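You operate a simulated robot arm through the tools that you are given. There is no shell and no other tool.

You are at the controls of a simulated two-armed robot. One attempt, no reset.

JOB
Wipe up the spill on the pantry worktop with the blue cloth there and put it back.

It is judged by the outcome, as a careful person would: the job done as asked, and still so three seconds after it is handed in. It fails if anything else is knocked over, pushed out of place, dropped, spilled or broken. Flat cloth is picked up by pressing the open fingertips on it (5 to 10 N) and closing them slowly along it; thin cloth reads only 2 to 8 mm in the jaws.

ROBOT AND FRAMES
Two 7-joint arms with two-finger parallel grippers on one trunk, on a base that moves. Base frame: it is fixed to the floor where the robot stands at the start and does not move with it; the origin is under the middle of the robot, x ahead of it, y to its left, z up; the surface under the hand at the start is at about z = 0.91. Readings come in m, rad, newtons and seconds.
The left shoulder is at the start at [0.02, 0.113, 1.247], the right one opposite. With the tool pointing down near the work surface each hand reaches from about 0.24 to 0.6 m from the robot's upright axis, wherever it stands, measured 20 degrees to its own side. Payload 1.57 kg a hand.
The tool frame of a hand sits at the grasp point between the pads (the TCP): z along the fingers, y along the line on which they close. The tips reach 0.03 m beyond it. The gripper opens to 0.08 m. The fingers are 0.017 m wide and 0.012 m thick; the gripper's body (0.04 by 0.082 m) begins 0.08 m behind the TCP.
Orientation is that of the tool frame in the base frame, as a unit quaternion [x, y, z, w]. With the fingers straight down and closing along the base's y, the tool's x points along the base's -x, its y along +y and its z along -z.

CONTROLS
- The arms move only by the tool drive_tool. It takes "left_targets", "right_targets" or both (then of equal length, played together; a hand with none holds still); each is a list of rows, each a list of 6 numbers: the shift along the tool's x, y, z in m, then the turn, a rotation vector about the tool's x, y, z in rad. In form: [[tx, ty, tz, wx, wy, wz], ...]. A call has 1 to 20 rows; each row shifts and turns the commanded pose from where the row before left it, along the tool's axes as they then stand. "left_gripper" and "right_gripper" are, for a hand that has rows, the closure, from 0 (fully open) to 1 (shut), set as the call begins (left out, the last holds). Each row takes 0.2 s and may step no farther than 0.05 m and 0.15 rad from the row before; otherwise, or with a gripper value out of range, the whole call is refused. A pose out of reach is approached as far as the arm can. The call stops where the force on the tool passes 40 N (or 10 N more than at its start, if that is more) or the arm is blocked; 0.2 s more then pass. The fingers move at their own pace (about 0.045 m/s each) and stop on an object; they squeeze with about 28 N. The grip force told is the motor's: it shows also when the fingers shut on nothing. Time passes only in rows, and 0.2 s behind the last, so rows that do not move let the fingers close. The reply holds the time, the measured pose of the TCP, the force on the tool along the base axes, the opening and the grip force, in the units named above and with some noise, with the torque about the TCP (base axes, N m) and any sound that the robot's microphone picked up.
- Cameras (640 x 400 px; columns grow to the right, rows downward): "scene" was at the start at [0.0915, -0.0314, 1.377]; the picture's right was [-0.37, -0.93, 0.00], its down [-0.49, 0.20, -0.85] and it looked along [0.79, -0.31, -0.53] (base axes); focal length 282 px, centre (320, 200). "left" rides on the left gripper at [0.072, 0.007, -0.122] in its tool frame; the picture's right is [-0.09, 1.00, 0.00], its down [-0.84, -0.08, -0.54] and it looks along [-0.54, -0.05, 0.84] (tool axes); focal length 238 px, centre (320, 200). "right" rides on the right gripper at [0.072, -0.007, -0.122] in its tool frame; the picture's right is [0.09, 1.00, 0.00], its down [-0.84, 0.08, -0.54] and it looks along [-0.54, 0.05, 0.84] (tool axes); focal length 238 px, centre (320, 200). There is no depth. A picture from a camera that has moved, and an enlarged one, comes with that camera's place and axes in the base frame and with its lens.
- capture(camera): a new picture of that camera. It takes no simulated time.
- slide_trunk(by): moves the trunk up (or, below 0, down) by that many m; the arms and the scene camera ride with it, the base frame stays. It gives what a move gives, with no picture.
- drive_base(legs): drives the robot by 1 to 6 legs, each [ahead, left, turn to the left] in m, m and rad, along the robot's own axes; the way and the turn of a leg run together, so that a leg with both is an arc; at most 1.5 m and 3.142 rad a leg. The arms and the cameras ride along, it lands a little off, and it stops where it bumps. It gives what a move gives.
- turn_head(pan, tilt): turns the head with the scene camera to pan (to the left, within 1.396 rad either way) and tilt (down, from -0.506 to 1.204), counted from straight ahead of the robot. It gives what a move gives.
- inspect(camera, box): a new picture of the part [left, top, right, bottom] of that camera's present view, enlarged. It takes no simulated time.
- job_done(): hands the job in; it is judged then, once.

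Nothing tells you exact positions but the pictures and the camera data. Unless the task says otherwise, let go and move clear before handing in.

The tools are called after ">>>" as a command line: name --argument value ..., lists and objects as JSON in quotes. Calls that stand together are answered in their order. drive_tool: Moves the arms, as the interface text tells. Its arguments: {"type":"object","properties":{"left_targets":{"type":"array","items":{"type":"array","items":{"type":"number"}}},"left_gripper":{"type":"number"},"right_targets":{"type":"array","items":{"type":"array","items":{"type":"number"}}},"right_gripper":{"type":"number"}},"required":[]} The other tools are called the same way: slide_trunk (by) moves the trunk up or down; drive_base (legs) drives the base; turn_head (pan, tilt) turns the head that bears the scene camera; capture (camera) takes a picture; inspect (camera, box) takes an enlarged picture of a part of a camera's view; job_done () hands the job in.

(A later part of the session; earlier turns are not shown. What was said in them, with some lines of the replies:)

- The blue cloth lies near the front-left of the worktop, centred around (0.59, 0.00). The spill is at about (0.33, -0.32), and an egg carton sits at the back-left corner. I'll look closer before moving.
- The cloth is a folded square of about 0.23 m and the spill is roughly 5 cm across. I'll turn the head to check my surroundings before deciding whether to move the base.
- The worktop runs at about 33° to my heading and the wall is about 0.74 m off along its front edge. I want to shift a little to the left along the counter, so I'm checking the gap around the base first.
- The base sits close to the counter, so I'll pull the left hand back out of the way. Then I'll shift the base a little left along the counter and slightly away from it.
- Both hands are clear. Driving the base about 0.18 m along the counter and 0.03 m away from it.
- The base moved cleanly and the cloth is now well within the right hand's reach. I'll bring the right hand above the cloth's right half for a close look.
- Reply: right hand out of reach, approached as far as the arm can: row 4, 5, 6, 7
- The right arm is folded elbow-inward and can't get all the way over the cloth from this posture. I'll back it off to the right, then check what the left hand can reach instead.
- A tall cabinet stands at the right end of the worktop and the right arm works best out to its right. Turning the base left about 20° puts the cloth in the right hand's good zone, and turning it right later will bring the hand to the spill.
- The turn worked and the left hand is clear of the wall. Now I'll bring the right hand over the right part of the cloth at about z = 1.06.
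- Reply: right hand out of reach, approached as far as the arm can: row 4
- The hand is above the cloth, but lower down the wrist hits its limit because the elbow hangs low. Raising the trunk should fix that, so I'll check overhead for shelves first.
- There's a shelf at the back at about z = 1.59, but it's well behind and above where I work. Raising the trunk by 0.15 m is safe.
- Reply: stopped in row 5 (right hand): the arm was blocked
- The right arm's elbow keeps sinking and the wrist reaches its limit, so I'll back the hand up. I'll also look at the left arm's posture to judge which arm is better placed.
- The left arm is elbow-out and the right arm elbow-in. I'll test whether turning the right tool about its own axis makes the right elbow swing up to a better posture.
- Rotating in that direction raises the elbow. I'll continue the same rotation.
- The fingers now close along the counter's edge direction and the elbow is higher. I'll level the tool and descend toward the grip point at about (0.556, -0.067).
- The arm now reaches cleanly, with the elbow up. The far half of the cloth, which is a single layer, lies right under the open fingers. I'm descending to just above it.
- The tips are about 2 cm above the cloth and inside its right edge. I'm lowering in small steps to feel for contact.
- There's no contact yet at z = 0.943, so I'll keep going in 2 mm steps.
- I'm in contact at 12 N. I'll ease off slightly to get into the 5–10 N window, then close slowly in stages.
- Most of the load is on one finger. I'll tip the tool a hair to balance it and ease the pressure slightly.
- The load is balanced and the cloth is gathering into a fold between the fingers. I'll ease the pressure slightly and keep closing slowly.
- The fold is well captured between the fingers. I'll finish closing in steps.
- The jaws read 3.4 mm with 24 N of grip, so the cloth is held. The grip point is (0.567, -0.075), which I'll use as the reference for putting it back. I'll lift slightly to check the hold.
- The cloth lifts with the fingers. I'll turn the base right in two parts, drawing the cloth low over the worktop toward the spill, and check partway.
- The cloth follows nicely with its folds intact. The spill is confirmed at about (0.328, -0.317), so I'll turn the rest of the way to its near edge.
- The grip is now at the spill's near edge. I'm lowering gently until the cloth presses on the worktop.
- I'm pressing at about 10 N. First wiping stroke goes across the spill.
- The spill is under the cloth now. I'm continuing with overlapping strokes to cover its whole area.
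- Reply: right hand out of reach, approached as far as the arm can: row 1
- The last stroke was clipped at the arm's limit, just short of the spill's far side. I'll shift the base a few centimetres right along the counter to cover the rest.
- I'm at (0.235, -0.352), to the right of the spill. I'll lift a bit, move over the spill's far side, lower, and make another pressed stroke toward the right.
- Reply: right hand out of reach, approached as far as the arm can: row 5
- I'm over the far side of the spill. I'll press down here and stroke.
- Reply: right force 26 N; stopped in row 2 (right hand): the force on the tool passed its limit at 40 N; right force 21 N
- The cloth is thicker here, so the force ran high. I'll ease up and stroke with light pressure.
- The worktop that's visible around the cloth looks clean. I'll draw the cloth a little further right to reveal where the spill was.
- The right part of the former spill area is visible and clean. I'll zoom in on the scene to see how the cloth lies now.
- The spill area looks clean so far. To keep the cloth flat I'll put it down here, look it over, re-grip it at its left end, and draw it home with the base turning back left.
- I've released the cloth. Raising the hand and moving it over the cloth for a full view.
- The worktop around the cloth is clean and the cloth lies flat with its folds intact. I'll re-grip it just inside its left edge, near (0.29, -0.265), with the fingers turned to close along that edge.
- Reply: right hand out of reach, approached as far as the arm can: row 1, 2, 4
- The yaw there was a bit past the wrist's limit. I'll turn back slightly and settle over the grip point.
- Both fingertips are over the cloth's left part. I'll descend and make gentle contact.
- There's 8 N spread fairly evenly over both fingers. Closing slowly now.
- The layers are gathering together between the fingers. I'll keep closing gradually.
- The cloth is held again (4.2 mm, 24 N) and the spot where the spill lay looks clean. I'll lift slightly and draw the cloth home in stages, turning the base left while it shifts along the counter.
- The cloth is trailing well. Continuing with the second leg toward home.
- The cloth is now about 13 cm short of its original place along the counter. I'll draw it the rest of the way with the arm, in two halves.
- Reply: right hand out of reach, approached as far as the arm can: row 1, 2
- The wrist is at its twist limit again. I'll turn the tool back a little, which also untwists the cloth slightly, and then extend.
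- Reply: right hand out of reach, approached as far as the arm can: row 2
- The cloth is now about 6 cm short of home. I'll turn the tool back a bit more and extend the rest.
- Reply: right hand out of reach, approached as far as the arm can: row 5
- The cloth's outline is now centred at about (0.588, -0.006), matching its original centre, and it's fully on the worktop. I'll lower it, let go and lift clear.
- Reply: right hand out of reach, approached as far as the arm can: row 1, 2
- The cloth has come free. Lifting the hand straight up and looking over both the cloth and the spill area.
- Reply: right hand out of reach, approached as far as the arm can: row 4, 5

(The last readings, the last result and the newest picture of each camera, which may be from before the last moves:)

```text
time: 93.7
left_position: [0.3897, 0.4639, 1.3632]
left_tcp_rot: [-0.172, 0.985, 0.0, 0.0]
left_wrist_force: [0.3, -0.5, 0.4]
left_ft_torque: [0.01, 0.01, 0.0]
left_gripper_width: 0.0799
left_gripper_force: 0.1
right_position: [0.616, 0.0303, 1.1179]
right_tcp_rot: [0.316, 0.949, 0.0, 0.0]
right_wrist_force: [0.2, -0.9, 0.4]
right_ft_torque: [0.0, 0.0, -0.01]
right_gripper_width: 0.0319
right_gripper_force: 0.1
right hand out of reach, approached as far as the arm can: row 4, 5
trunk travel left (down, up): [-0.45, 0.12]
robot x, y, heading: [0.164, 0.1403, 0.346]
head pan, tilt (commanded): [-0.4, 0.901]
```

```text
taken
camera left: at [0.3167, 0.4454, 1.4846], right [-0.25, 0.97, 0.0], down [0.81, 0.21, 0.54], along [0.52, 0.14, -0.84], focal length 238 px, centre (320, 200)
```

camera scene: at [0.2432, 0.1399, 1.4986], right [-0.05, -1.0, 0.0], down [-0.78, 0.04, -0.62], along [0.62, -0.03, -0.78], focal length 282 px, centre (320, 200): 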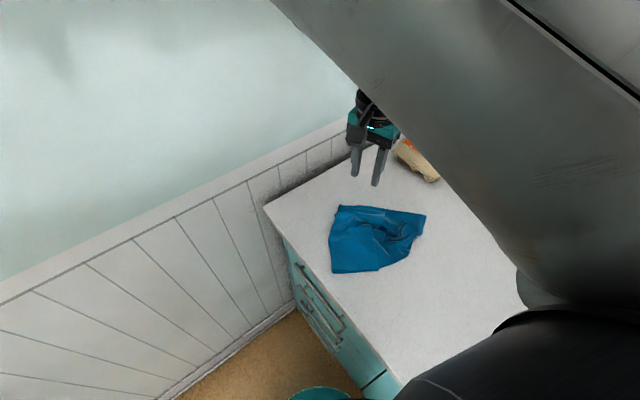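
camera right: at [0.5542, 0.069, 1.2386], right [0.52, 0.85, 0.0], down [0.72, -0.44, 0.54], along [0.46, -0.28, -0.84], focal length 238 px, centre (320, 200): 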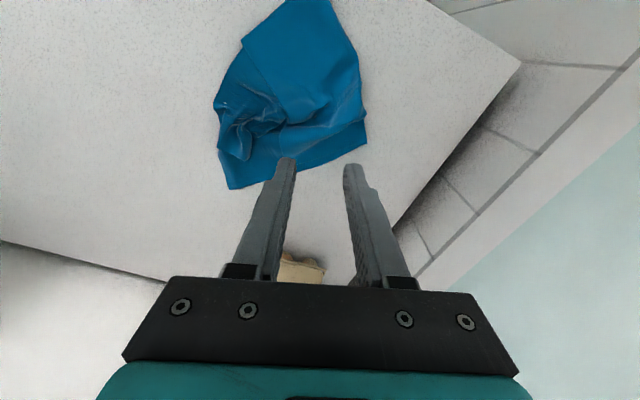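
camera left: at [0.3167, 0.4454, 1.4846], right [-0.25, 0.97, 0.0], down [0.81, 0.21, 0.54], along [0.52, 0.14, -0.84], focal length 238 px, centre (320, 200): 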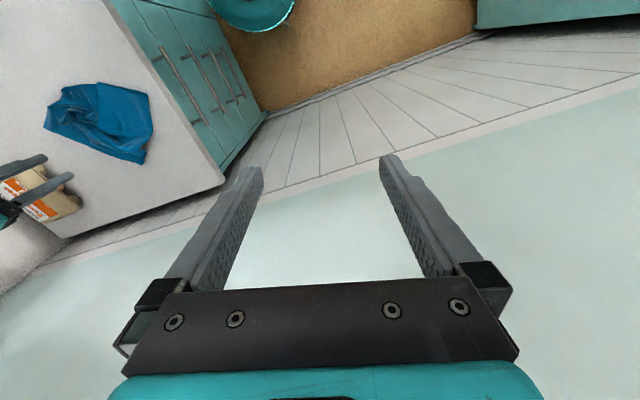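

The cloth is back near its original place. I'll zoom in on it and on the spill area.

>>> inspect --camera "scene" --box '[290, 170, 450, 300]'

>>> inspect --camera "right" --box '[0, 0, 220, 300]'

>>> inspect --camera "right" --box '[190, 0, 400, 210]'

```text
3.08 times, centred on (370, 235) of scene
camera zoom: at [0.2432, 0.1399, 1.4986], right [-0.05, -1.0, 0.0], down [-0.78, 0.04, -0.62], along [0.62, -0.03, -0.78], focal length 866 px, centre (166, 92)
```

zoom: 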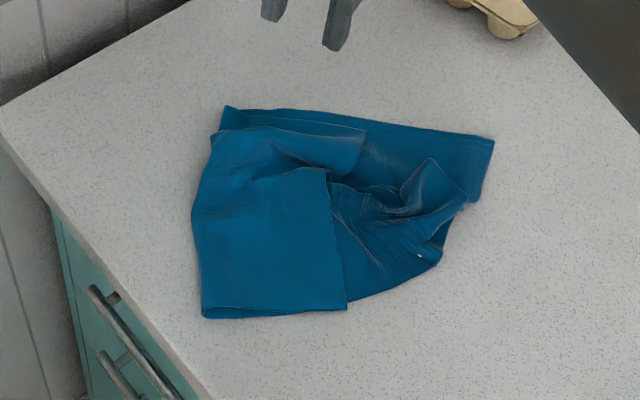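

```text
1.33 times, centred on (110, 150) of right
camera zoom: at [0.5542, 0.069, 1.2386], right [0.52, 0.85, 0.0], down [0.72, -0.44, 0.54], along [0.46, -0.28, -0.84], focal length 318 px, centre (600, 267)
```

zoom: 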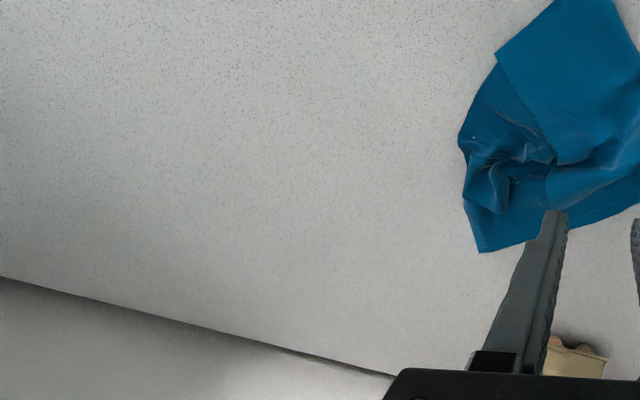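

```text
1.90 times, centred on (295, 105) of right
camera zoom: at [0.5542, 0.069, 1.2386], right [0.52, 0.85, 0.0], down [0.72, -0.44, 0.54], along [0.46, -0.28, -0.84], focal length 454 px, centre (368, 381)
```

zoom: 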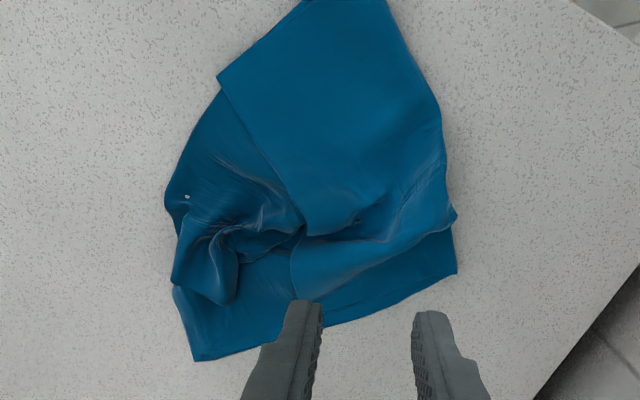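

The cloth is centred within about a centimetre of where it began. Next I'll turn the base right, with the hand high, to check the spill spot closely.

>>> drive_base --legs '[[-0.02, 0.0, -0.6]]'

>>> capture --camera "right"

>>> turn_head --pan -0.3 --tilt 0.9

>>> capture --camera "scene"

```text
time: 95.7
left_position: [0.5116, 0.2782, 1.3623]
left_tcp_rot: [0.124, 0.992, 0.001, 0.0]
left_wrist_force: [0.1, -0.5, 0.0]
left_ft_torque: [-0.01, 0.03, 0.01]
left_gripper_width: 0.08
left_gripper_force: 0.1
right_position: [0.4558, -0.2077, 1.117]
right_tcp_rot: [0.581, 0.814, 0.001, 0.0]
right_wrist_force: [0.5, -0.3, 0.6]
right_ft_torque: [0.01, 0.0, -0.01]
right_gripper_width: 0.032
right_gripper_force: 0.1
trunk travel left (down, up): [-0.45, 0.12]
robot x, y, heading: [0.1429, 0.1368, -0.248]
head pan, tilt (commanded): [-0.4, 0.901]
```

```text
taken
camera right: at [0.4266, -0.1415, 1.2382], right [0.91, 0.41, 0.0], down [0.35, -0.77, 0.54], along [0.22, -0.49, -0.84], focal length 238 px, centre (320, 200)
```

right: 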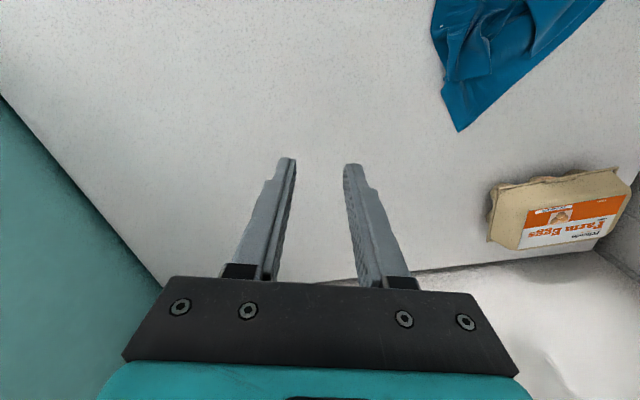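

```text
time: 96.4
left_position: [0.5108, 0.2787, 1.3635]
left_tcp_rot: [0.126, 0.992, 0.0, 0.0]
left_wrist_force: [0.4, 0.4, -0.1]
left_ft_torque: [0.01, 0.01, -0.01]
left_gripper_width: 0.08
left_gripper_force: 0.1
right_position: [0.4572, -0.2079, 1.1155]
right_tcp_rot: [0.58, 0.814, -0.001, 0.0]
right_wrist_force: [0.1, -0.4, -0.4]
right_ft_torque: [-0.01, -0.01, -0.02]
right_gripper_width: 0.0321
right_gripper_force: 0.0
trunk travel left (down, up): [-0.45, 0.12]
robot x, y, heading: [0.1408, 0.1385, -0.248]
head pan, tilt (commanded): [-0.3, 0.901]
```

```text
taken
camera scene: at [0.2123, 0.0975, 1.4986], right [-0.52, -0.85, 0.0], down [-0.67, 0.41, -0.62], along [0.53, -0.33, -0.78], focal length 282 px, centre (320, 200)
```

scene: 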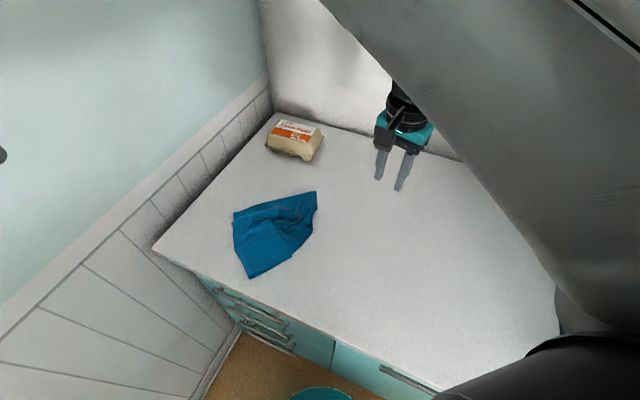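

The worktop where the spill was looks clean from here. I'll inspect it enlarged to be sure.

>>> inspect --camera "right" --box '[110, 60, 290, 230]'

>>> inspect --camera "scene" --box '[340, 190, 540, 340]'

>>> inspect --camera "scene" --box '[190, 160, 360, 300]'

```text
2.35 times, centred on (200, 145) of right
camera zoom: at [0.4266, -0.1414, 1.2383], right [0.91, 0.41, 0.0], down [0.34, -0.77, 0.54], along [0.22, -0.49, -0.84], focal length 561 px, centre (602, 329)
```

zoom: 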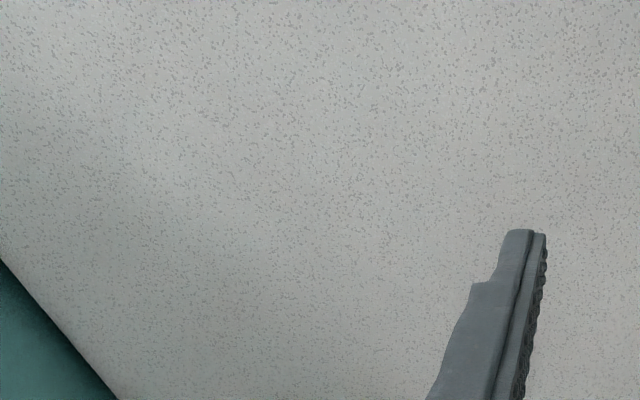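

```text
2.67 times, centred on (440, 265) of scene
camera zoom: at [0.2123, 0.0975, 1.4986], right [-0.52, -0.85, 0.0], down [-0.67, 0.41, -0.62], along [0.53, -0.33, -0.78], focal length 751 px, centre (0, 27)
```

zoom: 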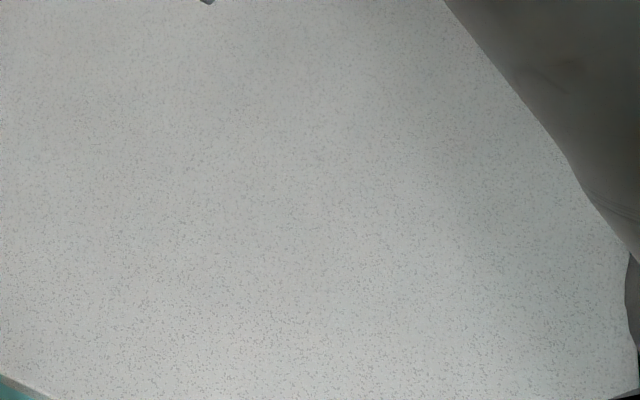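

```text
2.86 times, centred on (275, 230) of scene
camera zoom: at [0.2123, 0.0975, 1.4986], right [-0.52, -0.85, 0.0], down [-0.67, 0.41, -0.62], along [0.53, -0.33, -0.78], focal length 804 px, centre (449, 114)
```

zoom: 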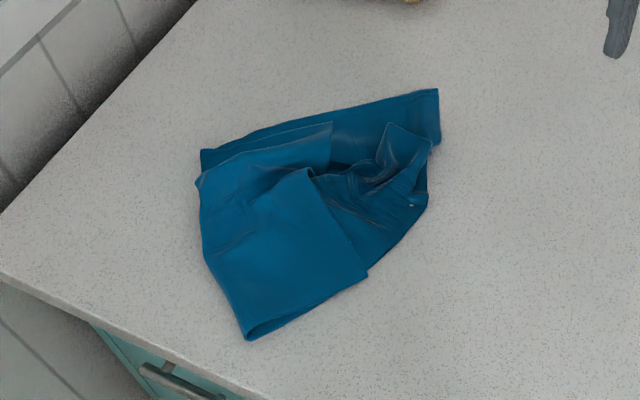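

The spill area is clean all over. The cloth is released and back in its place on the worktop, the egg carton hasn't moved, and both hands are clear. Handing the job in.

>>> job_done

```text
The job is handed in.
```

I wiped up the spill with the blue cloth and put the cloth back where it was on the worktop. The close-up pictures show no stain left where the spill was.

- **Cloth:** its centre is within about a centimetre of where it started, going by the pictures. It is slightly rumpled and turned from how it lay at first, but fully on the worktop and released.
- **Force:** one wiping stroke started too hard and the arm stopped itself at its 40 N limit. I eased off before carrying on, and nothing was disturbed.
- **Surroundings:** I didn't touch the egg carton or anything on the shelf, and both hands were clear of the cloth when I handed in.
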